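You operate a simulated robot arm through the tools that you are given. There is no shell and no other tool. Be economical: measure what you need, move in short steps, check, and stop when the job is done.

You are at the controls of a simulated two-armed robot. One attempt, no reset.

## Task
Pick up the white sack from the top shelf of the sack rack with one hand, pass it to the other hand and put it on the right end of the grading table. Put the small green sack marked "onions" from the middle of the packing bench on the middle bay of the blue rack. Count the clods on the long table, then put as many of the cartridges from the long table on the right end of the grading table. Take the grease tin on the long table and put it away on the shelf under the platform. Put the 20 W bulb from the long table on the table top in front of the ring board and the 7 W bulb on top of the cream box there. Put the yellow cone on the right end of the grading table. Put the tape roll on the long table away on the second shelf from the top from the bottom of the grey rack. Fetch the purple net marked "shallots" from the long table and stand it on the top of the cupboard. Put the red cone on the top of the cupboard away on the top board of the side shelves. The order is free. Set down upright: yellow cone, purple net, red cone.

Only the result counts: the job must be done as asked and must still hold three seconds after the hand-in. Knocking over, shifting, dropping, spilling or breaking anything else fails it.

## Robot
Two 6-joint arms with two-finger parallel grippers on one trunk, on a base that drives. Base frame: it is fixed to the floor where the robot stands at the start and does not move with it; the origin is under the middle of the robot, x ahead of it, y to its left, z up. Units: m, rad, N and s.
The left shoulder is at the start at [0.08, 0.216, 1.565], the right one opposite. With the tool pointing down near the work surface each hand reaches from about 0.1 to 0.66 m from the robot's upright axis, wherever it stands, measured 20 degrees to its own side. Places, roughly: box [1.25, -1.75, 0.75]; bulb [1.5, -1.5, 0.75]; cartridge [1.5, -0.5, 0.75]; clod (3x3x2 cm) [1.5, -1, 0.8]; grease tin [1.25, -0.75, 0.75]; middle bay of the blue rack [-7.6, -1.3, 0.6]; purple net [1.5, -1, 0.75]; red cone [-1.75, -2.75, 1]; right end of the grading table [-2.4, -1, 0.9]; second shelf from the top of the grey rack [-3, -2.8, 1.3]; shelf under the platform [-2.1, 2.9, 0.4]; small green sack [-7.5, 1, 1]; table top in front of the ring board (17x38 cm) [-0.46, -0.66, 0.9]; tape roll (8x8x5 cm) [1.5, -1.6, 0.8]; top board of the side shelves (25x40 cm) [-2.24, 0.66, 0.8]; top of the cupboard [-2.1, -2.8, 0.9]; white sack [0.5, 0, 0.75]; yellow cone [1.5, -1.5, 0.75]. Payload 3.43 kg a hand.
Tool frame (each hand has its own): the origin (TCP) lies between the finger pads and is the grasp point; the fingertips stand 0.03 m ahead of it; z points along the fingers, y is the line along which they close. Largest opening 0.094 m; finger width 0.028, thickness 0.01; the body of the gripper, 0.05 by 0.096 m, starts 0.055 m behind the TCP.
Orientation is that of the tool frame in the base frame, as a unit quaternion [x, y, z, w]. With the fingers straight down and closing along the base's y, the tool's x points along the base's -x, its y along +y and its z along -z.

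## Interface
- The arms move only by the tool nudge_tool. It takes "left_deltas", "right_deltas" or both (then of equal length, played together; a hand with none holds still); each is a list of rows, each an object of numbers (a shift or turn left out is 0, a gripper value left out holds the last): "hand": the closure in counts, from 0 (fully open) to 255 (shut); "dx", "dy", "dz": the shift along the tool's x, y, z in m; "rx", "ry", "rz": the turn, a rotation vector about the tool's x, y, z in rad. In form: [{"hand": .., "dx": .., "dy": .., "dz": .., "rx": .., "ry": .., "rz": ..}, ...]. A call has 1 to 10 rows; each row shifts and turns the commanded pose from where the row before left it, along the tool's axes as they then stand. Rows are played at 5 a second. More than 0.05 m and 0.15 rad between two rows, or a gripper value outside its range, and nothing of the call is played. A pose out of reach is approached as far as the arm can. The call stops where the force on the tool passes 40 N (or 10 N more than at its start, if that is more) or the arm is blocked; 0.2 s more then pass. Each finger travels about 0.072 m/s and halts on what it meets, pressing with about 25 N; the grip force reading is that of the motor and also rises with nothing between the fingers. The clock runs only during rows and for 0.2 s after the last one: add rows that do not move to give the fingers time. It gives the time, the measured TCP pose, the force on the tool (base axes), the opening and the grip force at its end, in the units of the frame above (readings bear some noise), with the torque about the TCP (base axes, N m) and any sound that the robot's microphone picked up, and new pictures: "views" is both (left out), scene, wrist or none (wrist: the cameras of the hands that moved).
- Cameras (640 x 400 px; columns grow to the right, rows downward): "scene" is now at [0.0581, -0.0525, 1.7007]; the picture's right is [-0.94, -0.34, 0.00], its down [-0.32, 0.88, -0.36] and it looks along [0.12, -0.34, -0.93] (base axes); focal length 280 px, centre (320, 200). "left" rides on the left gripper at [0.076, -0.014, -0.102] in its tool frame; the picture's right is [0.18, 0.98, 0.00], its down [-0.75, 0.14, -0.64] and it looks along [-0.63, 0.12, 0.77] (tool axes); focal length 243 px, centre (320, 200). "right" rides on the right gripper at [0.076, 0.014, -0.102] in its tool frame; the picture's right is [-0.18, 0.98, 0.00], its down [-0.75, -0.14, -0.64] and it looks along [-0.63, -0.12, 0.77] (tool axes); focal length 243 px, centre (320, 200). There is no depth. A picture from a camera that has moved, and an enlarged one, comes with that camera's place and axes in the base frame and with its lens. The place of the scene camera against the robot may be out by one fixed shift of up to 0.012 m in any direction.
- lift_body(by): slides the trunk up (or, below 0, down) by that many m; the arms and the scene camera ride with it, the base frame stays. It gives what a move gives, with no picture.
- drive_base(legs): drives the robot by 1 to 6 legs, each [ahead, left, turn to the left] in m, m and rad, along the robot's own axes; the way and the turn of a leg run together, so that a leg with both is an arc; at most 1.5 m and 3.142 rad a leg. The arms and the cameras ride along, it lands a little off, and it stops where it bumps. It gives what a move gives, and a new picture of the scene camera.
- turn_head(pan, tilt): turns the head with the scene camera to pan (to the left, within 1.501 rad either way) and tilt (down, from -0.506 to 1.204), counted from straight ahead of the robot. It gives what a move gives, and a new picture of the scene camera.
- inspect(camera, box): a new picture of the part [left, top, right, bottom] of that camera's present view, enlarged. It takes no simulated time.
- job_done(): hands the job in; it is judged then, once.

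Go step by step. Nothing tells you exact positions but the pictures and the camera data: compare them with the known pose of the tool, close in by small moves and look again before you grip or let go. The budget is 556 turns and 360 pictures, counting those below and the enlarged ones. Unless the task says otherwise, let go and move clear before handing in, and close with one line.

The tools are called after "Call:" as a command line: name --argument value ..., lists and objects as JSON in quotes. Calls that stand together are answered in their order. nudge_tool: Moves the arms, as the interface text tells. Its arguments: {"type":"object","properties":{"left_deltas":{"type":"array","items":{"type":"object","properties":{"hand":{"type":"number"},"dx":{"type":"number"},"dy":{"type":"number"},"dz":{"type":"number"},"rx":{"type":"number"},"ry":{"type":"number"},"rz":{"type":"number"}}}},"right_deltas":{"type":"array","items":{"type":"object","properties":{"hand":{"type":"number"},"dx":{"type":"number"},"dy":{"type":"number"},"dz":{"type":"number"},"rx":{"type":"number"},"ry":{"type":"number"},"rz":{"type":"number"}}}},"views":{"type":"string","enum":["both","scene","wrist","none"]}},"required":[]} The other tools are called the same way: lift_body (by) slides the trunk up or down; drive_base (legs) drives the base; turn_head (pan, tilt) turns the head that bears the scene camera; inspect (camera, box) takes an enlarged picture of a part of a camera's view; job_done () hands the job in.

At the start:

```text
t: 0.0
left_tcp_pos: [0.3881, -0.0438, 1.0002]
left_tcp_rot: [0.0, 1.0, 0.0, 0.0]
left_ft_force: [-0.3, 0.4, 0.7]
left_ft_torque: [0.03, 0.0, -0.01]
left_finger_gap: 0.094
left_grip_force: 0.1
right_tcp_pos: [0.32, -0.332, 0.9988]
right_tcp_rot: [0.0, 1.0, -0.001, 0.001]
right_ft_force: [-0.6, 0.5, 0.0]
right_ft_torque: [-0.01, -0.02, 0.01]
right_finger_gap: 0.094
right_grip_force: 0.1
trunk travel left (down, up): [-0.795, 0.045]
robot x, y, heading: [0.0032, 0.0008, -0.002]
head pan, tilt: [-1.223, 1.201]
```

scene: 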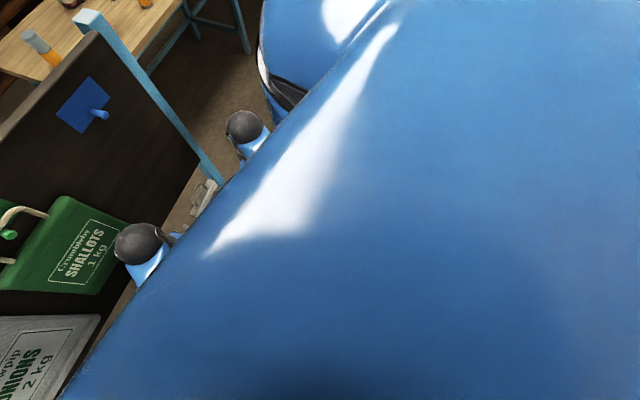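
right: 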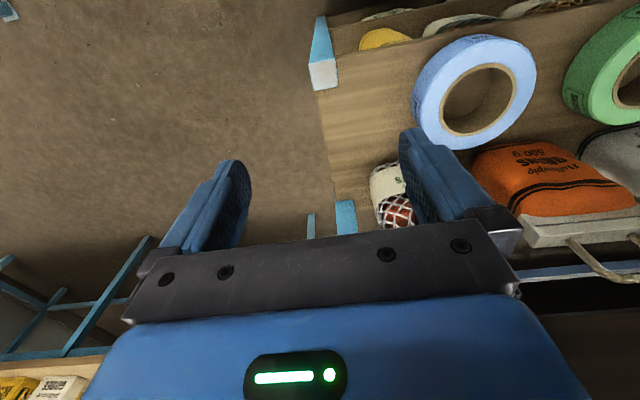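
left: 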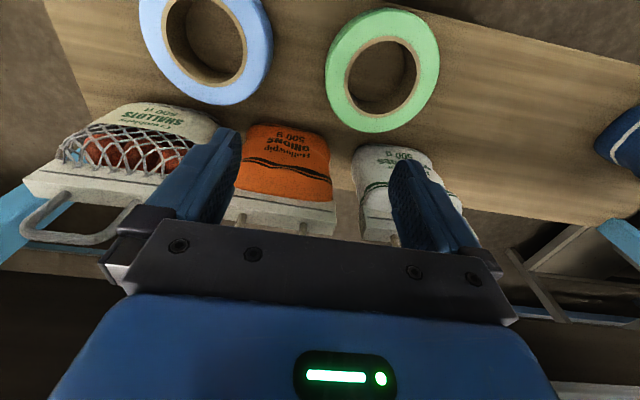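

The wrist cameras show the sack rack ahead with sacks on its top shelf. I'll look straight ahead with the head first.

Call:
turn_head --pan 0 --tilt 0.9

Call:
turn_head --pan -0.7 --tilt 0.5

```text
t: 1.4
left_tcp_pos: [0.3871, -0.0444, 1.0001]
left_tcp_rot: [0.0, 1.0, 0.0, 0.0]
left_ft_force: [0.0, 0.6, -0.1]
left_ft_torque: [0.01, 0.0, -0.02]
left_finger_gap: 0.0941
left_grip_force: 0.0
right_tcp_pos: [0.3201, -0.3304, 0.9989]
right_tcp_rot: [0.0, 1.0, -0.001, 0.001]
right_ft_force: [0.0, -0.1, -0.9]
right_ft_torque: [0.0, 0.0, -0.02]
right_finger_gap: 0.094
right_grip_force: 0.0
trunk travel left (down, up): [-0.795, 0.045]
robot x, y, heading: [-0.0042, -0.0019, 0.002]
head pan, tilt: [0.0, 0.901]
camera scene: at [0.1147, -0.0001, 1.7205], right [0.0, -1.0, 0.0], down [-0.78, 0.0, -0.62], along [0.62, 0.0, -0.78], focal length 280 px, centre (320, 200)
```

scene: 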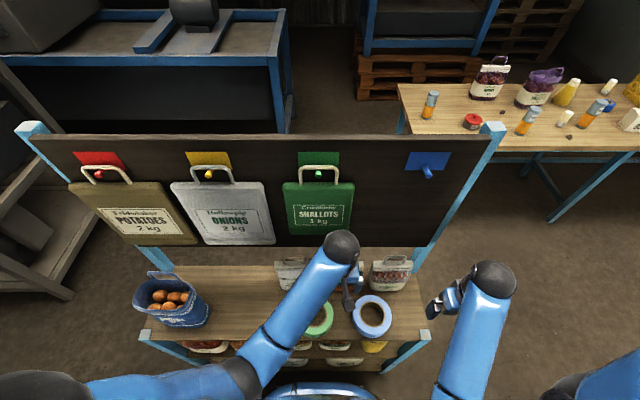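

```text
t: 2.5
left_tcp_pos: [0.3873, -0.0439, 0.9993]
left_tcp_rot: [0.0, 1.0, 0.0, 0.0]
left_ft_force: [0.0, -0.5, 0.4]
left_ft_torque: [-0.03, 0.0, 0.01]
left_finger_gap: 0.0939
left_grip_force: 0.0
right_tcp_pos: [0.321, -0.3308, 0.999]
right_tcp_rot: [0.0, 1.0, -0.001, 0.002]
right_ft_force: [-1.5, 1.2, 0.7]
right_ft_torque: [-0.01, -0.02, -0.01]
right_finger_gap: 0.094
right_grip_force: 0.0
trunk travel left (down, up): [-0.795, 0.045]
robot x, y, heading: [0.0012, -0.0005, -0.002]
head pan, tilt: [-0.7, 0.499]
camera scene: at [0.1089, -0.0587, 1.7543], right [-0.64, -0.77, 0.0], down [-0.37, 0.31, -0.88], along [0.67, -0.56, -0.48], focal length 280 px, centre (320, 200)
```

scene: 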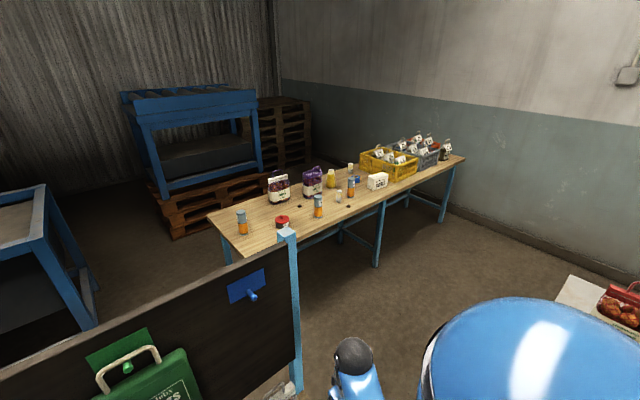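

I see the sack rack ahead: a basket, tape rolls and small sacks on the shelf, and larger ones hanging on the back board. I'll clear the left hand to see the shelf.

Call:
nudge_tool --left_deltas '[{"dz": -0.05, "dy": 0.03}, {"dz": -0.05, "dy": 0.04, "dx": 0.03}, {"dy": 0.05, "dx": 0.03}, {"dy": 0.05, "dx": 0.03}, {"dy": 0.05}]' --views "none"

Call:
turn_head --pan 0 --tilt 1.0

Call:
inspect --camera "scene" --box '[120, 160, 440, 360]'

```text
refused: row 1 steps farther than a row can; nothing moved
```

```text
t: 3.6
left_tcp_pos: [0.3873, -0.0448, 0.9995]
left_tcp_rot: [0.0, 1.0, 0.0, 0.0]
left_ft_force: [0.0, -0.1, 0.4]
left_ft_torque: [0.0, -0.01, -0.02]
left_finger_gap: 0.0941
left_grip_force: 0.1
right_tcp_pos: [0.3201, -0.3307, 0.9988]
right_tcp_rot: [0.0, 1.0, -0.001, 0.002]
right_ft_force: [-1.3, -1.0, -0.6]
right_ft_torque: [0.0, 0.01, 0.01]
right_finger_gap: 0.0938
right_grip_force: 0.1
trunk travel left (down, up): [-0.795, 0.045]
robot x, y, heading: [-0.0006, 0.0021, 0.001]
head pan, tilt: [0.0, 1.0]
camera scene: at [0.1088, 0.0, 1.7133], right [0.0, -1.0, 0.0], down [-0.84, 0.0, -0.54], along [0.54, 0.0, -0.84], focal length 280 px, centre (320, 200)
```

scene: 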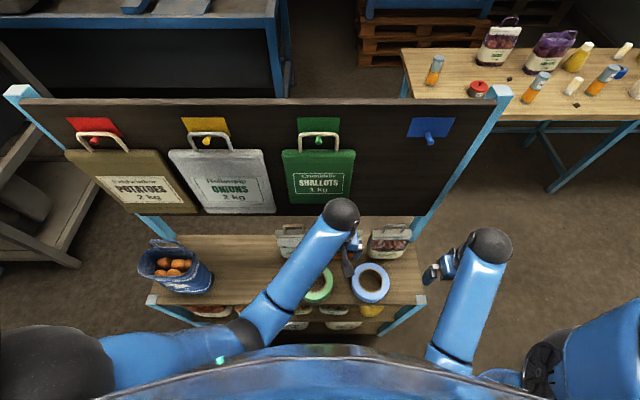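

```text
2.00 times, centred on (280, 260) of scene
camera zoom: at [0.1088, 0.0, 1.7133], right [0.0, -1.0, 0.0], down [-0.84, 0.0, -0.54], along [0.54, 0.0, -0.84], focal length 559 px, centre (400, 80)
```

zoom: 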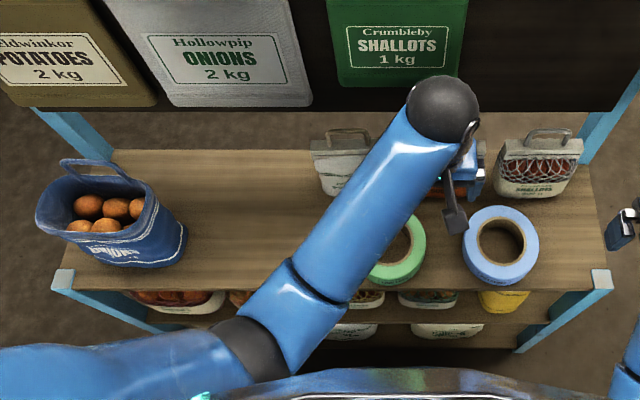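

The white sack looks to be behind the left arm on the top shelf. I'll move the left hand to see it, in smaller rows.

Call:
nudge_tool --left_deltas '[{"dz": -0.045}, {"dz": -0.045}, {"dy": 0.045}, {"dy": 0.045}, {"dy": 0.045}, {"dy": 0.045}, {"dx": 0.045}, {"dx": 0.045}]' --views "both"

Call:
inspect --camera "scene" --box '[220, 160, 440, 300]'

```text
t: 5.4
left_tcp_pos: [0.3124, 0.1173, 1.0001]
left_tcp_rot: [0.0, 1.0, -0.001, 0.002]
left_ft_force: [0.2, -0.1, -0.3]
left_ft_torque: [-0.04, -0.03, 0.02]
left_finger_gap: 0.0941
left_grip_force: 0.1
left hand out of reach, approached as far as the arm can: row 1, 2, 3, 4, 6
right_tcp_pos: [0.3168, -0.3313, 0.9999]
right_tcp_rot: [0.0, 1.0, -0.001, 0.002]
right_ft_force: [0.3, 0.1, 0.3]
right_ft_torque: [0.0, -0.03, 0.01]
right_finger_gap: 0.0937
right_grip_force: 0.0
trunk travel left (down, up): [-0.795, 0.045]
robot x, y, heading: [0.0031, -0.0017, 0.001]
head pan, tilt: [0.0, 1.0]
camera scene: at [0.1049, -0.0001, 1.7136], right [0.0, -1.0, 0.0], down [-0.84, 0.0, -0.54], along [0.54, 0.0, -0.84], focal length 280 px, centre (320, 200)
camera left: at [0.2373, 0.1033, 1.1039], right [-0.18, 0.98, 0.0], down [0.75, 0.14, 0.64], along [0.63, 0.12, -0.76], focal length 243 px, centre (320, 200)
```

scene: 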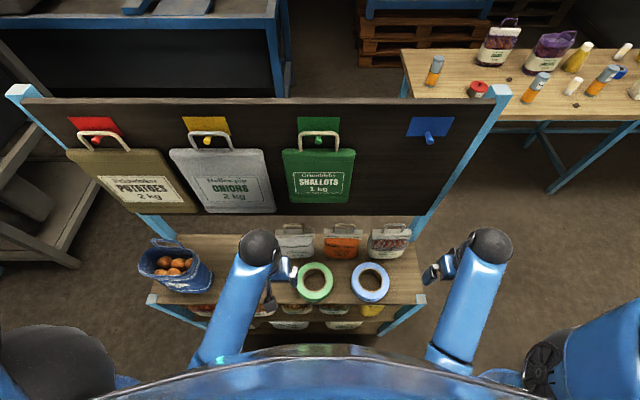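
left: 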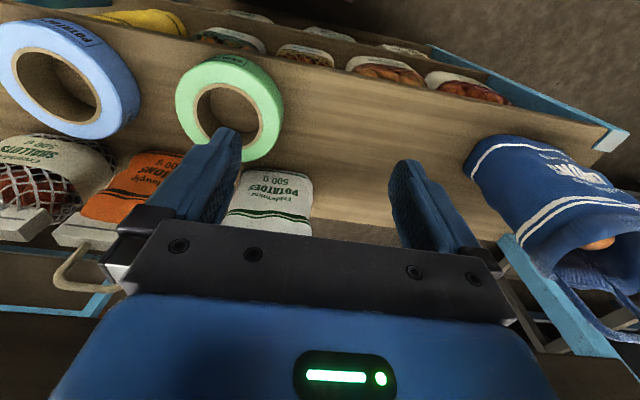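

```text
2.86 times, centred on (330, 230) of scene
camera zoom: at [0.1049, -0.0001, 1.7136], right [0.0, -1.0, 0.0], down [-0.84, 0.0, -0.54], along [0.54, 0.0, -0.84], focal length 799 px, centre (291, 114)
```

zoom: 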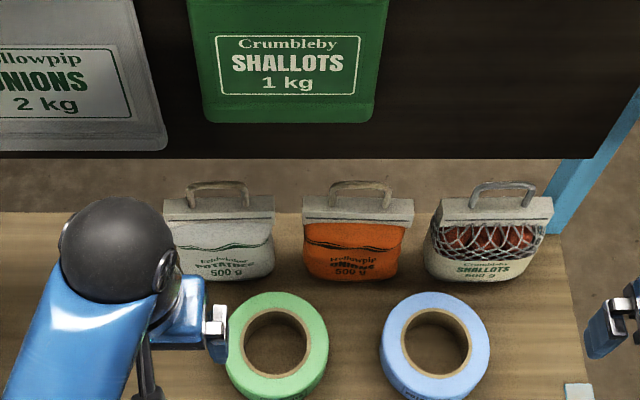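

The white 500 g potatoes sack stands at about y=+0.07, x≈0.5. I'll rotate the left hand 90° about its axis so its fingers close along x.

Call:
nudge_tool --left_deltas '[{"rz": 0.15}, {"rz": 0.15}, {"rz": 0.15}, {"rz": 0.15}, {"rz": 0.15}, {"rz": 0.15}, {"rz": 0.15}, {"rz": 0.15}, {"rz": 0.15}, {"rz": 0.15}]' --views "none"

Call:
nudge_tool --left_deltas '[{"rz": 0.07}, {"dy": 0.03}, {"dy": 0.03}, {"dy": 0.03}, {"dy": 0.03}]' --views "both"

```text
t: 7.6
left_tcp_pos: [0.3175, 0.1187, 0.9987]
left_tcp_rot: [0.682, 0.731, 0.0, 0.0]
left_ft_force: [0.4, 0.2, -0.6]
left_ft_torque: [-0.01, 0.0, -0.01]
left_finger_gap: 0.0939
left_grip_force: 0.0
right_tcp_pos: [0.3195, -0.332, 0.9977]
right_tcp_rot: [0.0, 1.0, -0.001, 0.002]
right_ft_force: [0.9, 0.1, -0.1]
right_ft_torque: [0.03, 0.0, 0.01]
right_finger_gap: 0.0941
right_grip_force: 0.1
trunk travel left (down, up): [-0.795, 0.045]
robot x, y, heading: [-0.0002, 0.0002, 0.003]
head pan, tilt: [0.0, 1.0]
```

```text
t: 8.8
left_tcp_pos: [0.4254, 0.1198, 0.9987]
left_tcp_rot: [0.707, 0.707, -0.001, -0.004]
left_ft_force: [-28.4, -0.3, -14.4]
left_ft_torque: [-0.04, -0.94, 0.09]
left_finger_gap: 0.0782
left_grip_force: 0.0
right_tcp_pos: [0.3129, -0.3324, 0.9999]
right_tcp_rot: [0.0, 1.0, -0.001, 0.006]
right_ft_force: [0.2, -0.6, -0.7]
right_ft_torque: [0.01, -0.07, -0.01]
right_finger_gap: 0.0939
right_grip_force: 0.0
trunk travel left (down, up): [-0.795, 0.045]
robot x, y, heading: [-0.0016, -0.0003, -0.003]
head pan, tilt: [0.0, 1.0]
camera scene: at [0.0957, -0.0011, 1.7137], right [0.0, -1.0, 0.0], down [-0.84, 0.0, -0.55], along [0.55, 0.0, -0.84], focal length 280 px, centre (320, 200)
camera left: at [0.4126, 0.1948, 1.1034], right [0.98, 0.19, 0.0], down [0.15, -0.76, 0.64], along [0.11, -0.63, -0.77], focal length 243 px, centre (320, 200)
```

scene: 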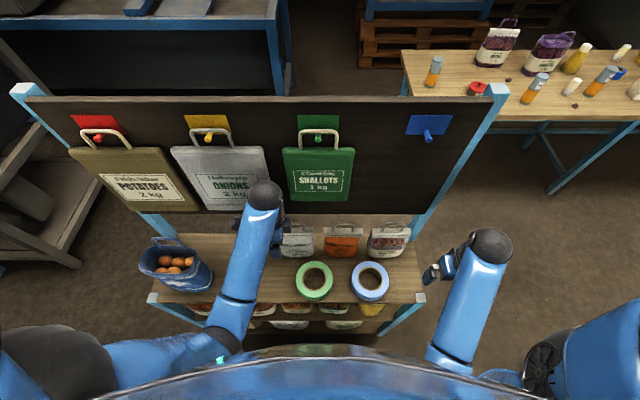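
left: 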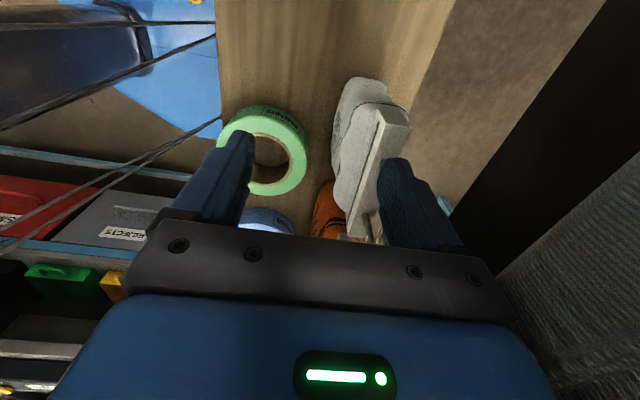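

The finger touched the hanging white bag behind; I back off at once and check it hasn't shifted.

Call:
nudge_tool --left_deltas '[{"dy": -0.03}, {"dy": -0.03}, {"dy": -0.01}]' --views "scene"

Call:
inspect --camera "scene" --box '[20, 70, 440, 310]'

```text
t: 9.6
left_tcp_pos: [0.365, 0.119, 0.9982]
left_tcp_rot: [0.707, 0.708, 0.001, 0.002]
left_ft_force: [-0.8, 0.4, 0.4]
left_ft_torque: [-0.01, 0.01, 0.0]
left_finger_gap: 0.094
left_grip_force: 0.1
left hand out of reach, approached as far as the arm can: row 2
right_tcp_pos: [0.3175, -0.3313, 0.9996]
right_tcp_rot: [0.0, 1.0, -0.002, 0.002]
right_ft_force: [-0.9, -0.5, 0.0]
right_ft_torque: [0.01, -0.02, -0.01]
right_finger_gap: 0.0941
right_grip_force: 0.1
trunk travel left (down, up): [-0.795, 0.045]
robot x, y, heading: [-0.0002, -0.0028, -0.004]
head pan, tilt: [0.0, 1.0]
camera scene: at [0.1047, -0.0001, 1.7136], right [0.0, -1.0, 0.0], down [-0.84, 0.0, -0.54], along [0.54, 0.0, -0.84], focal length 280 px, centre (320, 200)
```

scene: 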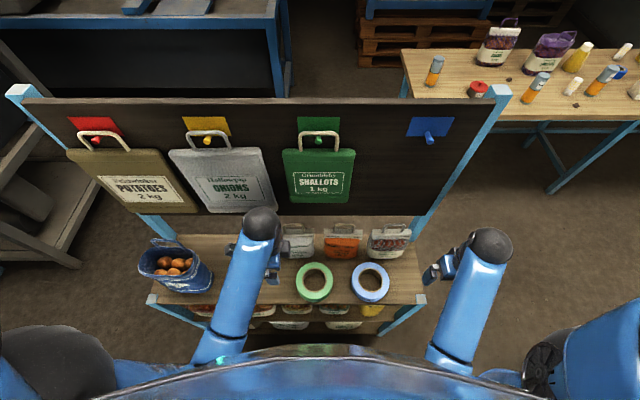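

```text
1.52 times, centred on (230, 190) of scene
camera zoom: at [0.1047, -0.0001, 1.7136], right [0.0, -1.0, 0.0], down [-0.84, 0.0, -0.54], along [0.54, 0.0, -0.84], focal length 426 px, centre (457, 215)
```

zoom: 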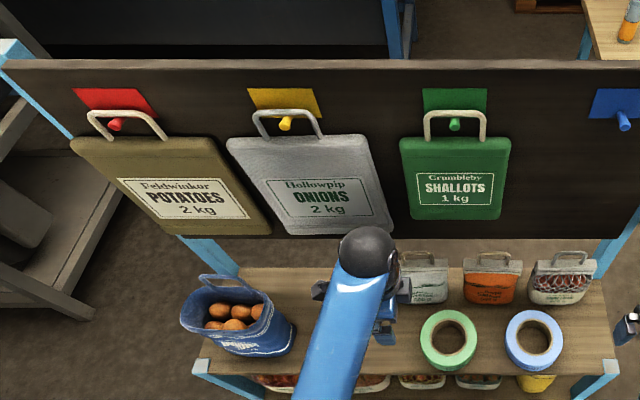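

The bag seems unmoved. I'll test whether the left hand can go up from here, then lower the trunk for a level look.

Call:
nudge_tool --left_deltas '[{"dz": -0.04}, {"dz": -0.04}]' --views "wrist"

Call:
turn_head --pan 0 --tilt 0.6

```text
t: 10.2
left_tcp_pos: [0.3668, 0.1208, 0.9968]
left_tcp_rot: [0.706, 0.708, 0.001, 0.001]
left_ft_force: [-0.4, 0.3, 0.0]
left_ft_torque: [-0.02, -0.04, -0.01]
left_finger_gap: 0.0941
left_grip_force: 0.0
left hand out of reach, approached as far as the arm can: row 1, 2
right_tcp_pos: [0.3188, -0.3304, 0.9992]
right_tcp_rot: [0.0, 1.0, -0.001, 0.002]
right_ft_force: [0.5, 0.1, -0.5]
right_ft_torque: [0.01, -0.01, 0.02]
right_finger_gap: 0.0942
right_grip_force: 0.0
trunk travel left (down, up): [-0.795, 0.045]
robot x, y, heading: [0.0042, 0.0001, 0.001]
head pan, tilt: [0.0, 1.0]
camera left: at [0.3529, 0.196, 1.1004], right [0.98, 0.19, 0.0], down [0.14, -0.75, 0.64], along [0.12, -0.63, -0.77], focal length 243 px, centre (320, 200)
```

left: 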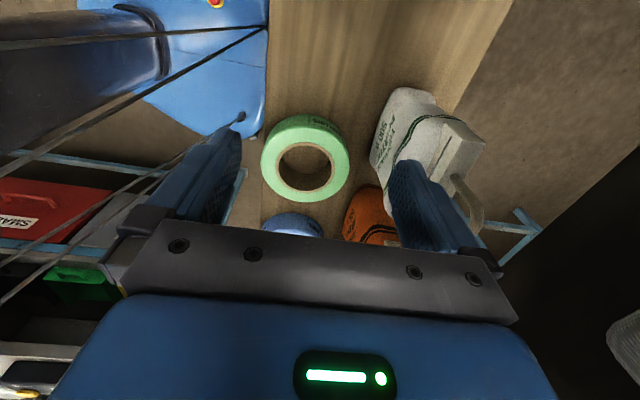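

```text
t: 11.0
left_tcp_pos: [0.3695, 0.1201, 0.9962]
left_tcp_rot: [0.706, 0.708, 0.001, 0.0]
left_ft_force: [1.1, -0.6, -0.1]
left_ft_torque: [0.01, 0.0, -0.01]
left_finger_gap: 0.0939
left_grip_force: 0.1
right_tcp_pos: [0.3207, -0.331, 0.9987]
right_tcp_rot: [0.001, 1.0, 0.0, 0.001]
right_ft_force: [-0.9, 0.7, -0.4]
right_ft_torque: [-0.01, -0.01, 0.0]
right_finger_gap: 0.094
right_grip_force: 0.0
trunk travel left (down, up): [-0.795, 0.045]
robot x, y, heading: [0.0018, -0.0007, 0.001]
head pan, tilt: [0.0, 0.6]
camera scene: at [0.1277, -0.0001, 1.7452], right [0.0, -1.0, 0.0], down [-0.57, 0.0, -0.82], along [0.82, 0.0, -0.57], focal length 280 px, centre (320, 200)
```

scene: 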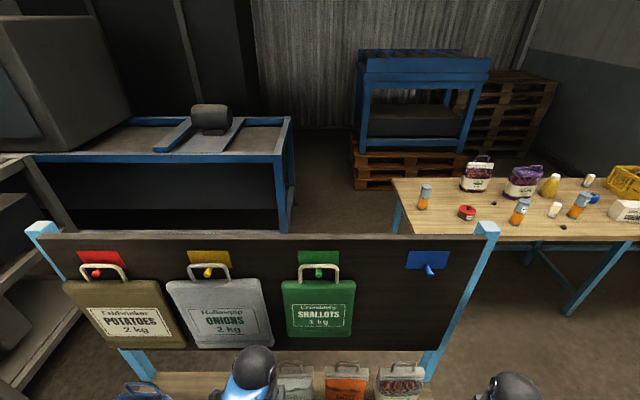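

The sack's header is triangulated at about (0.475, 0.075, 0.93) with handle top near z=0.98, right under the hanging bags, so I must approach from the front with a pitched hand. I'll turn the left hand back and pitch it forward 45°.

Call:
nudge_tool --left_deltas '[{"rz": -0.15, "dy": -0.02}, {"rz": -0.15, "dy": -0.02}, {"rz": -0.15}, {"rz": -0.15}, {"rz": -0.15}, {"rz": -0.15}, {"rz": -0.15}, {"rz": -0.15}, {"rz": -0.15}, {"rz": -0.15}]' --views "none"

Call:
nudge_tool --left_deltas '[{"rz": -0.07}, {"ry": -0.15}, {"ry": -0.15}, {"ry": -0.15}, {"ry": -0.15}, {"ry": -0.15}, {"ry": -0.035}]' --views "both"

```text
t: 13.2
left_tcp_pos: [0.3281, 0.1172, 0.994]
left_tcp_rot: [0.034, 0.999, 0.001, 0.0]
left_ft_force: [-0.2, 0.0, -0.1]
left_ft_torque: [0.02, 0.02, 0.02]
left_finger_gap: 0.0942
left_grip_force: 0.0
right_tcp_pos: [0.3197, -0.3309, 0.9987]
right_tcp_rot: [0.0, 1.0, 0.0, 0.002]
right_ft_force: [0.4, -0.2, -0.1]
right_ft_torque: [0.02, 0.01, 0.01]
right_finger_gap: 0.0938
right_grip_force: 0.2
trunk travel left (down, up): [-0.795, 0.045]
robot x, y, heading: [-0.0003, -0.001, -0.001]
head pan, tilt: [0.0, 0.6]
```

```text
t: 14.8
left_tcp_pos: [0.3292, 0.1179, 0.9937]
left_tcp_rot: [0.0, 0.924, -0.001, 0.382]
left_ft_force: [-0.2, 0.1, -0.2]
left_ft_torque: [0.01, 0.01, 0.02]
left_finger_gap: 0.094
left_grip_force: 0.1
right_tcp_pos: [0.3195, -0.3313, 0.9982]
right_tcp_rot: [0.0, 1.0, 0.0, 0.002]
right_ft_force: [-0.3, -0.4, 0.5]
right_ft_torque: [0.0, -0.02, -0.04]
right_finger_gap: 0.094
right_grip_force: 0.1
trunk travel left (down, up): [-0.795, 0.045]
robot x, y, heading: [-0.0006, -0.0021, 0.006]
head pan, tilt: [0.0, 0.6]
camera scene: at [0.1277, 0.0001, 1.7453], right [0.0, -1.0, 0.0], down [-0.57, 0.0, -0.82], along [0.82, 0.0, -0.57], focal length 280 px, centre (320, 200)
camera left: at [0.2031, 0.1032, 1.0135], right [-0.13, 0.98, -0.13], down [0.08, 0.14, 0.99], along [0.99, 0.12, -0.1], focal length 243 px, centre (320, 200)
```

scene: 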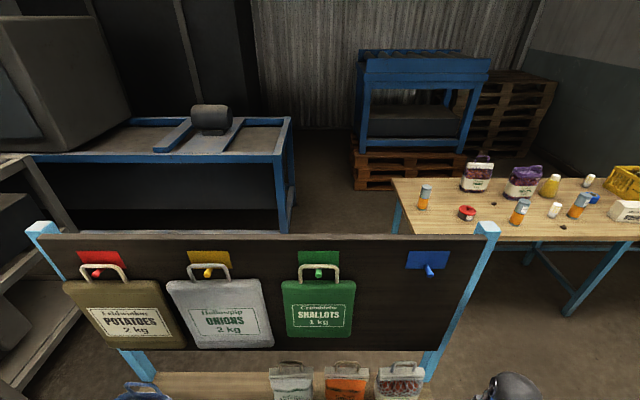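
left: 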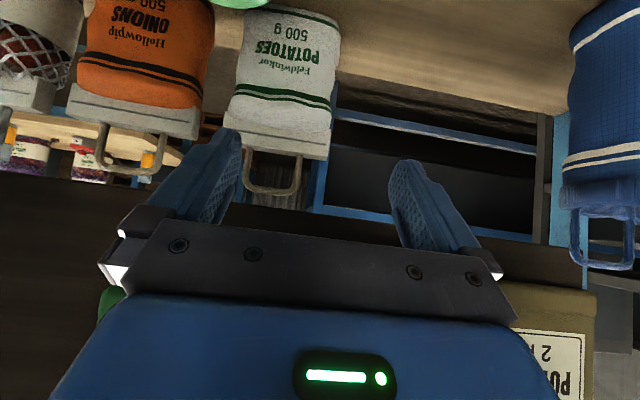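

Good frontal view: the handle is at about y=0.079, z 0.94–0.99. I align laterally and advance part of the way.

Call:
nudge_tool --left_deltas '[{"dy": -0.039}, {"dx": -0.0236, "dz": 0.0236}, {"dx": -0.0236, "dz": 0.0236}, {"dx": -0.0236, "dz": 0.0236}]' --views "wrist"

```text
t: 15.8
left_tcp_pos: [0.4316, 0.0784, 0.9928]
left_tcp_rot: [0.0, 0.924, 0.0, 0.383]
left_ft_force: [-0.4, -0.4, 0.3]
left_ft_torque: [0.02, 0.01, 0.0]
left_finger_gap: 0.0938
left_grip_force: 0.1
right_tcp_pos: [0.3203, -0.3313, 0.9993]
right_tcp_rot: [0.0, 1.0, -0.001, 0.002]
right_ft_force: [0.8, 0.1, 0.8]
right_ft_torque: [-0.02, 0.03, -0.02]
right_finger_gap: 0.0938
right_grip_force: 0.1
trunk travel left (down, up): [-0.795, 0.045]
robot x, y, heading: [-0.0021, 0.0013, 0.003]
head pan, tilt: [0.0, 0.6]
camera left: at [0.3046, 0.0646, 1.014], right [-0.13, 0.98, -0.13], down [0.08, 0.14, 0.99], along [0.99, 0.12, -0.1], focal length 243 px, centre (320, 200)
```

left: 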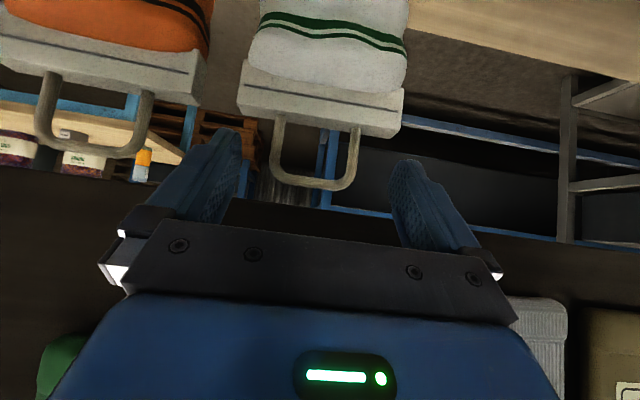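

Handle is centred at y≈0.079; now the final advance to about (0.475, 0.079, 0.968).

Call:
nudge_tool --left_deltas '[{"dx": -0.0064, "dz": 0.024}, {"dx": -0.0064, "dz": 0.024}]' --views "wrist"

```text
t: 16.4
left_tcp_pos: [0.4737, 0.0792, 0.9693]
left_tcp_rot: [0.0, 0.924, 0.001, 0.382]
left_ft_force: [-0.1, 0.0, -0.1]
left_ft_torque: [0.0, -0.01, -0.01]
left_finger_gap: 0.0939
left_grip_force: 0.1
right_tcp_pos: [0.3216, -0.3322, 0.9982]
right_tcp_rot: [0.001, 1.0, -0.001, 0.001]
right_ft_force: [0.4, 0.1, -0.4]
right_ft_torque: [-0.02, 0.0, 0.01]
right_finger_gap: 0.0943
right_grip_force: 0.0
trunk travel left (down, up): [-0.795, 0.045]
robot x, y, heading: [-0.0008, 0.0032, -0.001]
head pan, tilt: [0.0, 0.6]
camera left: at [0.3483, 0.0651, 0.9896], right [-0.13, 0.98, -0.13], down [0.08, 0.14, 0.99], along [0.99, 0.12, -0.1], focal length 243 px, centre (320, 200)
```

left: 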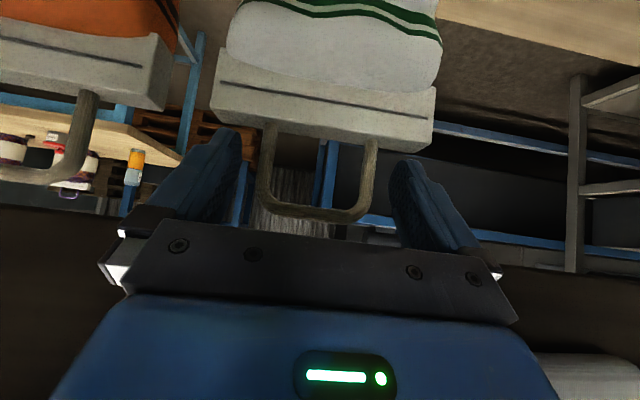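

The handle lies between the fingers at the TCP depth. Closing.

Call:
nudge_tool --left_deltas '[{"hand": 120}, {"hand": 200}, {"hand": 255}, {"hand": 255}, {"hand": 255}]' --views "wrist"

```text
t: 17.6
left_tcp_pos: [0.4728, 0.08, 0.9698]
left_tcp_rot: [0.0, 0.924, 0.0, 0.383]
left_ft_force: [0.6, -0.9, 0.8]
left_ft_torque: [0.17, 0.1, 0.03]
left_finger_gap: 0.0694
left_grip_force: 25.3
right_tcp_pos: [0.3197, -0.3304, 0.9986]
right_tcp_rot: [0.0, 1.0, 0.0, 0.002]
right_ft_force: [0.2, 1.2, -0.5]
right_ft_torque: [0.01, -0.01, 0.01]
right_finger_gap: 0.094
right_grip_force: 0.0
trunk travel left (down, up): [-0.795, 0.045]
robot x, y, heading: [0.004, -0.0035, 0.004]
head pan, tilt: [0.0, 0.6]
camera left: at [0.3468, 0.0651, 0.9903], right [-0.13, 0.98, -0.13], down [0.08, 0.14, 0.99], along [0.99, 0.12, -0.1], focal length 243 px, centre (320, 200)
```

left: 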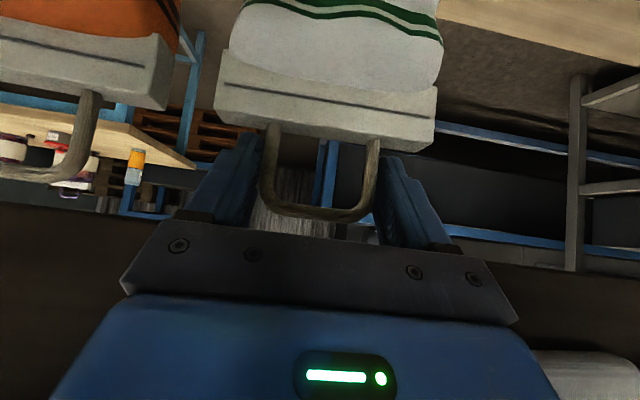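

Gripped (gap 69 mm on the handle). I lift 1.5 cm, slide left 7 cm to clear the green tape, then pull toward the robot.

Call:
nudge_tool --left_deltas '[{"dx": -0.0053, "dz": -0.0053}, {"dx": -0.0053, "dz": -0.0053}, {}]' --views "wrist"

```text
t: 18.4
left_tcp_pos: [0.4715, 0.0783, 0.9832]
left_tcp_rot: [0.0, 0.924, 0.001, 0.382]
left_ft_force: [0.3, 0.5, -4.8]
left_ft_torque: [0.0, 0.03, 0.02]
left_finger_gap: 0.0693
left_grip_force: 25.3
right_tcp_pos: [0.3202, -0.3308, 0.9986]
right_tcp_rot: [0.0, 1.0, 0.0, 0.001]
right_ft_force: [0.5, -0.4, -0.7]
right_ft_torque: [0.02, 0.02, 0.01]
right_finger_gap: 0.094
right_grip_force: 0.1
trunk travel left (down, up): [-0.795, 0.045]
robot x, y, heading: [-0.0025, -0.0004, 0.002]
head pan, tilt: [0.0, 0.6]
camera left: at [0.3462, 0.0646, 1.0042], right [-0.13, 0.98, -0.13], down [0.08, 0.14, 0.99], along [0.99, 0.12, -0.1], focal length 243 px, centre (320, 200)
```

left: 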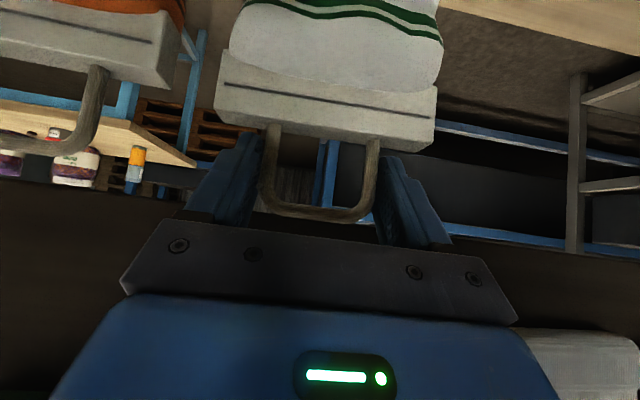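

Weight ~0.5 kg is held. Slide left, then out.

Call:
nudge_tool --left_deltas '[{"dy": 0.025}, {"dy": 0.025}, {"dy": 0.025}, {"dx": 0.0212, "dz": -0.0212}, {"dx": 0.0212, "dz": -0.0212}, {"dx": 0.0212, "dz": -0.0212}, {"dx": 0.0212, "dz": -0.0212}]' --views "wrist"

Call:
turn_head --pan 0.2 --tilt 1.1

```text
t: 20.0
left_tcp_pos: [0.3493, 0.1531, 0.9857]
left_tcp_rot: [-0.001, 0.924, 0.0, 0.382]
left_ft_force: [0.0, 0.0, -4.5]
left_ft_torque: [-0.03, 0.05, 0.04]
left_finger_gap: 0.0693
left_grip_force: 24.5
right_tcp_pos: [0.3191, -0.331, 0.9984]
right_tcp_rot: [0.0, 1.0, -0.001, 0.002]
right_ft_force: [-0.5, 0.2, 0.1]
right_ft_torque: [0.02, -0.02, -0.03]
right_finger_gap: 0.0941
right_grip_force: 0.1
trunk travel left (down, up): [-0.795, 0.045]
robot x, y, heading: [-0.0034, -0.0012, 0.003]
head pan, tilt: [0.0, 0.6]
camera left: at [0.2237, 0.1393, 1.0054], right [-0.13, 0.98, -0.13], down [0.08, 0.14, 0.99], along [0.99, 0.12, -0.1], focal length 243 px, centre (320, 200)
```

left: 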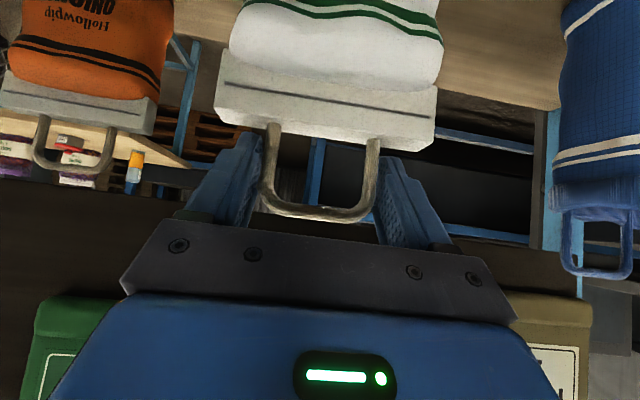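

```text
t: 21.0
left_tcp_pos: [0.3498, 0.1544, 0.9857]
left_tcp_rot: [0.0, 0.924, 0.0, 0.382]
left_ft_force: [0.4, 0.5, -4.8]
left_ft_torque: [0.02, 0.05, 0.0]
left_finger_gap: 0.0693
left_grip_force: 24.8
right_tcp_pos: [0.32, -0.3302, 0.9996]
right_tcp_rot: [0.0, 1.0, -0.001, 0.002]
right_ft_force: [0.1, -0.2, 0.0]
right_ft_torque: [0.0, -0.03, 0.03]
right_finger_gap: 0.0941
right_grip_force: 0.1
trunk travel left (down, up): [-0.795, 0.045]
robot x, y, heading: [-0.0006, 0.0039, 0.002]
head pan, tilt: [0.201, 1.1]
camera scene: at [0.1017, 0.0127, 1.7067], right [0.2, -0.98, 0.0], down [-0.87, -0.18, -0.45], along [0.45, 0.09, -0.89], focal length 280 px, centre (320, 200)
```

scene: 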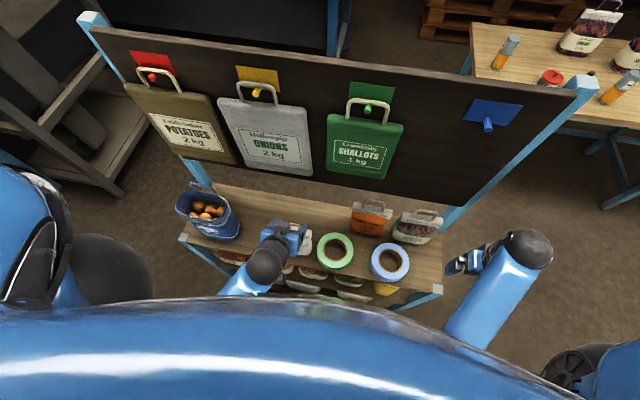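

The sack is clear of its neighbours. Before backing, I check to the sides.

Call:
turn_head --pan -1.5 --tilt 0.5

Call:
turn_head --pan 1.5 --tilt 0.5

```text
t: 22.7
left_tcp_pos: [0.3503, 0.1534, 0.9842]
left_tcp_rot: [0.0, 0.924, 0.0, 0.382]
left_ft_force: [-0.8, 0.4, -5.1]
left_ft_torque: [0.01, 0.04, 0.01]
left_finger_gap: 0.0692
left_grip_force: 24.9
right_tcp_pos: [0.3197, -0.3316, 0.9989]
right_tcp_rot: [0.0, 1.0, -0.001, 0.001]
right_ft_force: [-0.7, 0.4, -0.1]
right_ft_torque: [0.01, 0.02, -0.01]
right_finger_gap: 0.0942
right_grip_force: 0.0
trunk travel left (down, up): [-0.795, 0.045]
robot x, y, heading: [0.0022, 0.0056, 0.001]
head pan, tilt: [-1.499, 0.499]
camera scene: at [0.0461, -0.0905, 1.7544], right [-1.0, -0.07, 0.0], down [-0.03, 0.48, -0.88], along [0.06, -0.88, -0.48], focal length 280 px, centre (320, 200)
```

scene: 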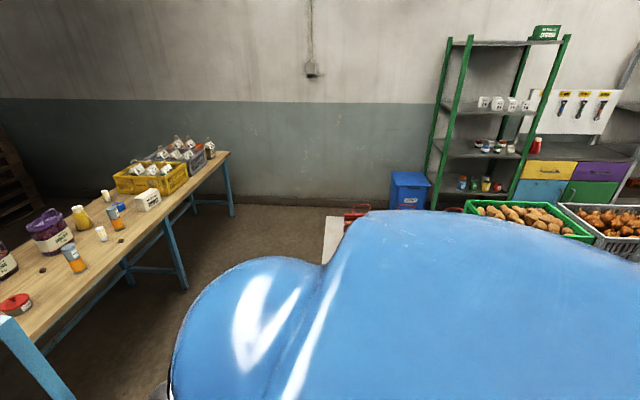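

```text
t: 25.3
left_tcp_pos: [0.351, 0.1526, 0.9857]
left_tcp_rot: [0.0, 0.924, 0.0, 0.382]
left_ft_force: [-0.5, -0.1, -5.0]
left_ft_torque: [0.02, 0.04, -0.01]
left_finger_gap: 0.0691
left_grip_force: 24.4
right_tcp_pos: [0.319, -0.3306, 0.9989]
right_tcp_rot: [-0.001, 1.0, -0.001, 0.002]
right_ft_force: [-0.1, -1.0, -0.2]
right_ft_torque: [-0.04, 0.03, 0.03]
right_finger_gap: 0.0941
right_grip_force: 0.0
trunk travel left (down, up): [-0.795, 0.045]
robot x, y, heading: [-0.0026, 0.0046, -0.0]
head pan, tilt: [1.499, 0.499]
camera scene: at [0.0461, 0.091, 1.7544], right [1.0, -0.07, 0.0], down [-0.03, -0.48, -0.88], along [0.06, 0.88, -0.48], focal length 280 px, centre (320, 200)
```

scene: 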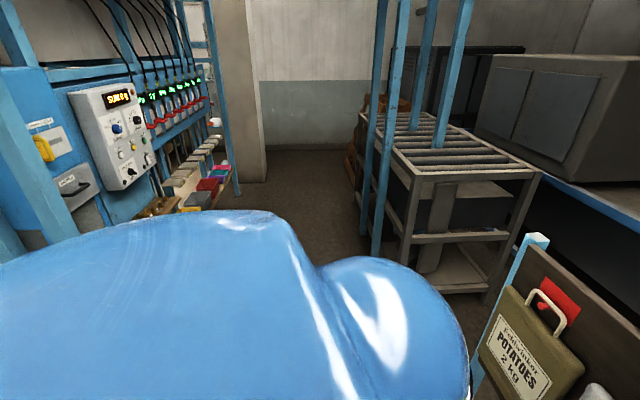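

I back up a little (0.15 m) for room to do the handover.

Call:
drive_base --legs '[[-0.15, 0, 0]]'

Call:
turn_head --pan 0 --tilt 1.0

```text
t: 26.7
left_tcp_pos: [0.2025, 0.1525, 0.9832]
left_tcp_rot: [0.0, 0.925, 0.0, 0.381]
left_ft_force: [-0.7, -0.1, -4.8]
left_ft_torque: [0.0, 0.04, 0.01]
left_finger_gap: 0.0693
left_grip_force: 24.7
right_tcp_pos: [0.1726, -0.331, 0.9976]
right_tcp_rot: [0.0, 1.0, -0.001, 0.0]
right_ft_force: [1.2, -0.4, -0.2]
right_ft_torque: [0.0, 0.04, -0.02]
right_finger_gap: 0.094
right_grip_force: 0.0
trunk travel left (down, up): [-0.795, 0.045]
robot x, y, heading: [-0.1506, -0.0033, 0.002]
head pan, tilt: [1.499, 0.499]
camera scene: at [-0.0995, 0.0909, 1.7542], right [1.0, -0.07, 0.0], down [-0.04, -0.48, -0.88], along [0.06, 0.88, -0.48], focal length 280 px, centre (320, 200)
```

scene: 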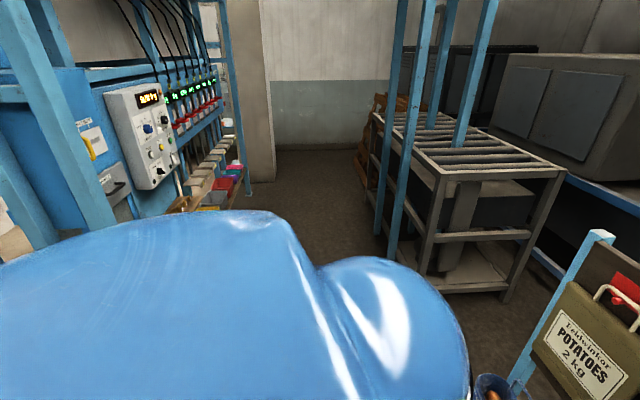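

```text
t: 28.3
left_tcp_pos: [0.1991, 0.1536, 0.9846]
left_tcp_rot: [0.0, 0.924, 0.0, 0.382]
left_ft_force: [0.4, 0.0, -4.9]
left_ft_torque: [0.0, 0.08, -0.01]
left_finger_gap: 0.069
left_grip_force: 25.1
right_tcp_pos: [0.1697, -0.3303, 0.9989]
right_tcp_rot: [-0.001, 1.0, -0.001, 0.001]
right_ft_force: [0.2, 0.2, 0.0]
right_ft_torque: [-0.04, -0.04, -0.01]
right_finger_gap: 0.094
right_grip_force: 0.0
trunk travel left (down, up): [-0.795, 0.045]
robot x, y, heading: [-0.1509, -0.0, 0.002]
head pan, tilt: [0.0, 1.0]
camera scene: at [-0.0417, 0.0003, 1.7133], right [0.0, -1.0, 0.0], down [-0.84, 0.0, -0.54], along [0.54, 0.0, -0.84], focal length 280 px, centre (320, 200)
```

scene: 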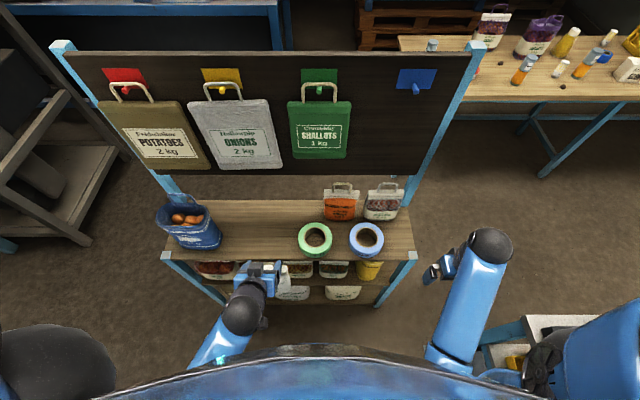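

Now I rotate the right hand so its fingers point left (+y) and close along x.

Call:
nudge_tool --right_deltas '[{"rz": 0.15}, {"rz": 0.15}, {"rz": 0.15}, {"rz": 0.15}, {"rz": 0.15}, {"rz": 0.15}, {"rz": 0.15}, {"rz": 0.15}, {"rz": 0.15}, {"rz": 0.15}]' --views "none"

Call:
nudge_tool --right_deltas '[{"rz": 0.071}, {"ry": 0.15}, {"ry": 0.15}, {"ry": 0.15}, {"ry": 0.15}, {"ry": 0.15}, {"ry": 0.15}, {"ry": 0.15}]' --views "none"

Call:
nudge_tool --right_deltas '[{"ry": 0.15}, {"ry": 0.15}, {"ry": 0.15}, {"ry": 0.071}]' --views "both"

```text
t: 30.5
left_tcp_pos: [0.1992, 0.1536, 0.9857]
left_tcp_rot: [0.0, 0.924, 0.0, 0.382]
left_ft_force: [-0.1, -1.3, -5.0]
left_ft_torque: [0.02, 0.05, -0.01]
left_finger_gap: 0.0694
left_grip_force: 24.8
right_tcp_pos: [0.1692, -0.331, 0.9985]
right_tcp_rot: [0.682, 0.731, 0.001, 0.002]
right_ft_force: [-0.9, -0.5, 0.8]
right_ft_torque: [-0.02, 0.0, -0.04]
right_finger_gap: 0.0939
right_grip_force: 0.2
trunk travel left (down, up): [-0.795, 0.045]
robot x, y, heading: [-0.1503, 0.0018, 0.001]
head pan, tilt: [0.0, 1.0]
```

```text
t: 32.3
left_tcp_pos: [0.2001, 0.1518, 0.9844]
left_tcp_rot: [0.0, 0.924, 0.0, 0.383]
left_ft_force: [0.3, -0.1, -5.6]
left_ft_torque: [0.02, 0.03, 0.04]
left_finger_gap: 0.0691
left_grip_force: 25.1
right_tcp_pos: [0.2059, -0.2915, 0.881]
right_tcp_rot: [0.612, 0.613, 0.355, -0.353]
right_ft_force: [0.1, -0.2, -0.3]
right_ft_torque: [0.0, 0.02, 0.01]
right_finger_gap: 0.0941
right_grip_force: 0.0
right hand out of reach, approached as far as the arm can: row 2, 3, 4, 5, 6, 7, 8
trunk travel left (down, up): [-0.795, 0.045]
robot x, y, heading: [-0.1498, 0.0017, 0.0]
head pan, tilt: [0.0, 1.0]
```

```text
t: 33.3
left_tcp_pos: [0.1995, 0.154, 0.9845]
left_tcp_rot: [-0.001, 0.924, 0.001, 0.382]
left_ft_force: [0.1, -0.1, -5.4]
left_ft_torque: [0.02, 0.01, 0.01]
left_finger_gap: 0.0693
left_grip_force: 25.2
right_tcp_pos: [0.1969, -0.2779, 0.8939]
right_tcp_rot: [0.5, 0.503, 0.5, -0.497]
right_ft_force: [0.2, 0.2, 0.1]
right_ft_torque: [0.03, -0.01, -0.02]
right_finger_gap: 0.0941
right_grip_force: 0.0
right hand out of reach, approached as far as the arm can: row 1, 3, 4
trunk travel left (down, up): [-0.795, 0.045]
robot x, y, heading: [-0.1536, -0.0007, 0.002]
head pan, tilt: [0.0, 1.0]
camera scene: at [-0.0416, 0.0009, 1.7133], right [0.0, -1.0, 0.0], down [-0.84, 0.0, -0.54], along [0.54, 0.0, -0.84], focal length 280 px, centre (320, 200)
camera right: at [0.2107, -0.3804, 0.9706], right [0.98, 0.0, -0.18], down [-0.14, -0.65, -0.75], along [-0.11, 0.76, -0.64], focal length 243 px, centre (320, 200)
```

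scene: 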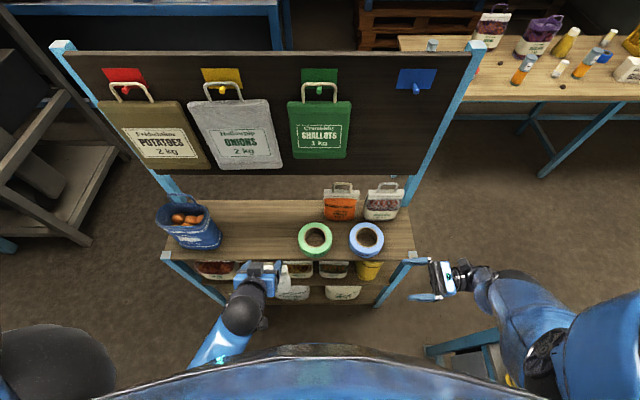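
right: 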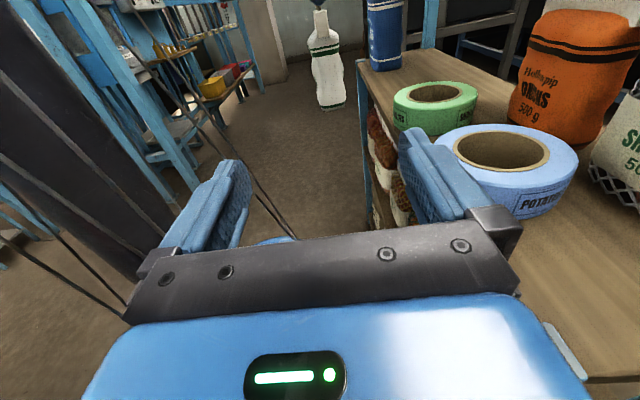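

The view shows the sack edge-on in line. I advance the right hand toward it.

Call:
nudge_tool --right_deltas '[{"dx": -0.03, "dy": 0.012}, {"dz": 0.045}, {"dz": 0.045}, {"dz": 0.045}, {"dz": 0.045}, {"dz": 0.045}]' --views "both"

```text
t: 34.7
left_tcp_pos: [0.2007, 0.1526, 0.984]
left_tcp_rot: [-0.001, 0.924, 0.0, 0.382]
left_ft_force: [1.1, 0.1, -5.7]
left_ft_torque: [-0.03, 0.03, 0.0]
left_finger_gap: 0.0693
left_grip_force: 25.1
right_tcp_pos: [0.2161, -0.0562, 0.8463]
right_tcp_rot: [0.499, 0.502, 0.5, -0.499]
right_ft_force: [0.8, 0.4, 0.0]
right_ft_torque: [0.01, 0.02, -0.06]
right_finger_gap: 0.0939
right_grip_force: 0.0
right hand out of reach, approached as far as the arm can: row 1, 2, 3, 4, 5, 6
trunk travel left (down, up): [-0.795, 0.045]
robot x, y, heading: [-0.15, -0.0002, 0.001]
head pan, tilt: [0.0, 1.0]
camera scene: at [-0.0407, 0.0024, 1.7132], right [0.0, -1.0, 0.0], down [-0.84, 0.0, -0.54], along [0.54, 0.0, -0.84], focal length 280 px, centre (320, 200)
camera right: at [0.2293, -0.1578, 0.9226], right [0.98, 0.0, -0.18], down [-0.14, -0.64, -0.75], along [-0.12, 0.77, -0.63], focal length 243 px, centre (320, 200)
```

scene: 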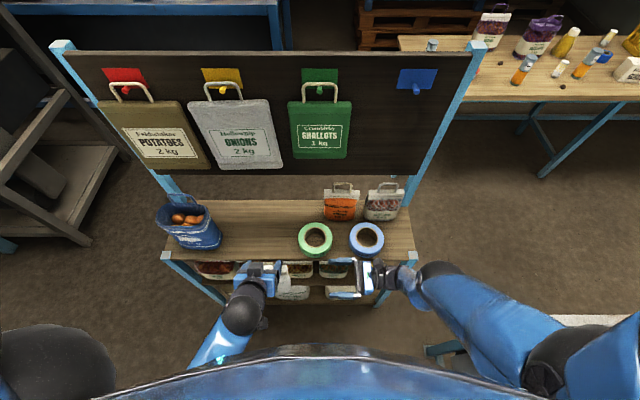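
right: 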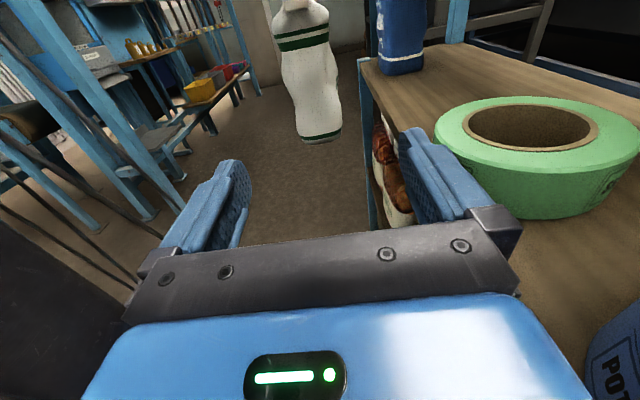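

I advance the right hand 8 cm more and bring the sack toward it by 7 cm with the left.

Call:
nudge_tool --right_deltas '[{"dy": -0.014}, {"dz": 0.03}, {"dz": 0.03}, {}]' --left_deltas '[{}, {"dy": -0.025}, {"dy": -0.02}, {}]' --views "both"

```text
t: 35.7
left_tcp_pos: [0.2004, 0.1069, 0.985]
left_tcp_rot: [0.0, 0.924, 0.0, 0.383]
left_ft_force: [0.5, -0.6, -4.8]
left_ft_torque: [0.01, 0.06, 0.01]
left_finger_gap: 0.069
left_grip_force: 24.8
right_tcp_pos: [0.2046, 0.0028, 0.8402]
right_tcp_rot: [0.498, 0.502, 0.501, -0.499]
right_ft_force: [-0.4, -0.6, 0.1]
right_ft_torque: [-0.01, 0.01, 0.01]
right_finger_gap: 0.0941
right_grip_force: 0.1
right hand out of reach, approached as far as the arm can: row 1
trunk travel left (down, up): [-0.795, 0.045]
robot x, y, heading: [-0.1485, 0.0027, -0.003]
head pan, tilt: [0.0, 1.0]
camera scene: at [-0.0418, -0.001, 1.7133], right [0.0, -1.0, 0.0], down [-0.84, 0.0, -0.54], along [0.54, 0.0, -0.84], focal length 280 px, centre (320, 200)
camera right: at [0.2181, -0.0996, 0.9161], right [0.98, 0.0, -0.18], down [-0.14, -0.64, -0.75], along [-0.12, 0.77, -0.63], focal length 243 px, centre (320, 200)
camera left: at [0.0746, 0.0911, 1.0057], right [-0.13, 0.98, -0.13], down [0.08, 0.14, 0.99], along [0.99, 0.12, -0.1], focal length 243 px, centre (320, 200)
```

scene: 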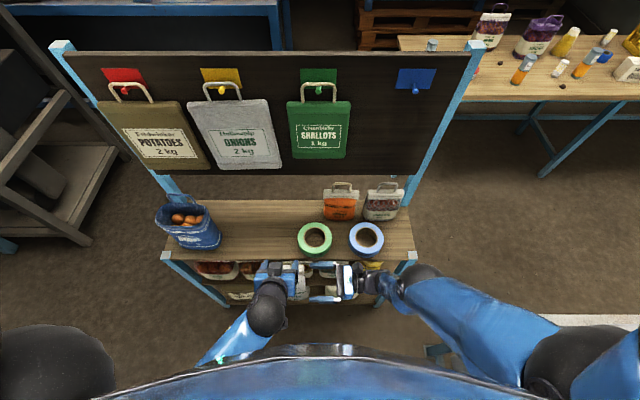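
right: 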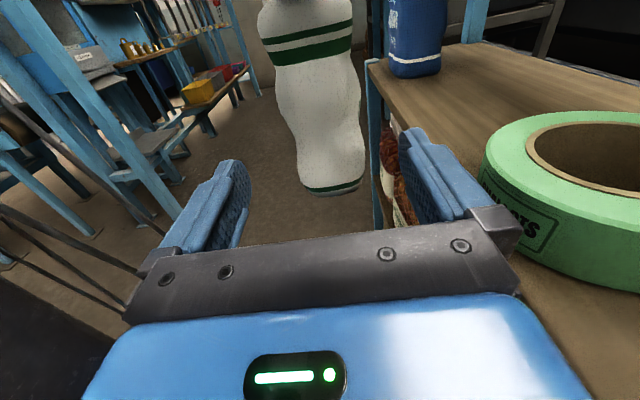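
left: 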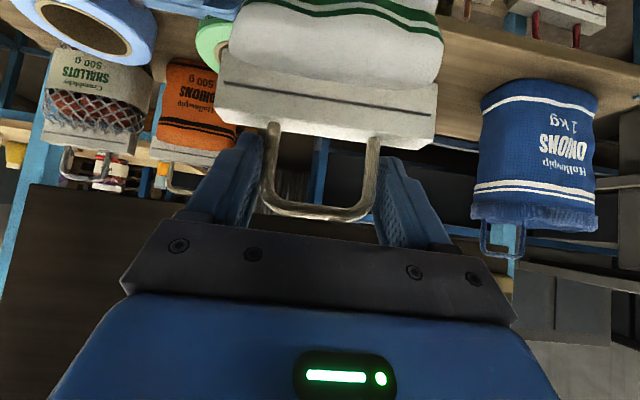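

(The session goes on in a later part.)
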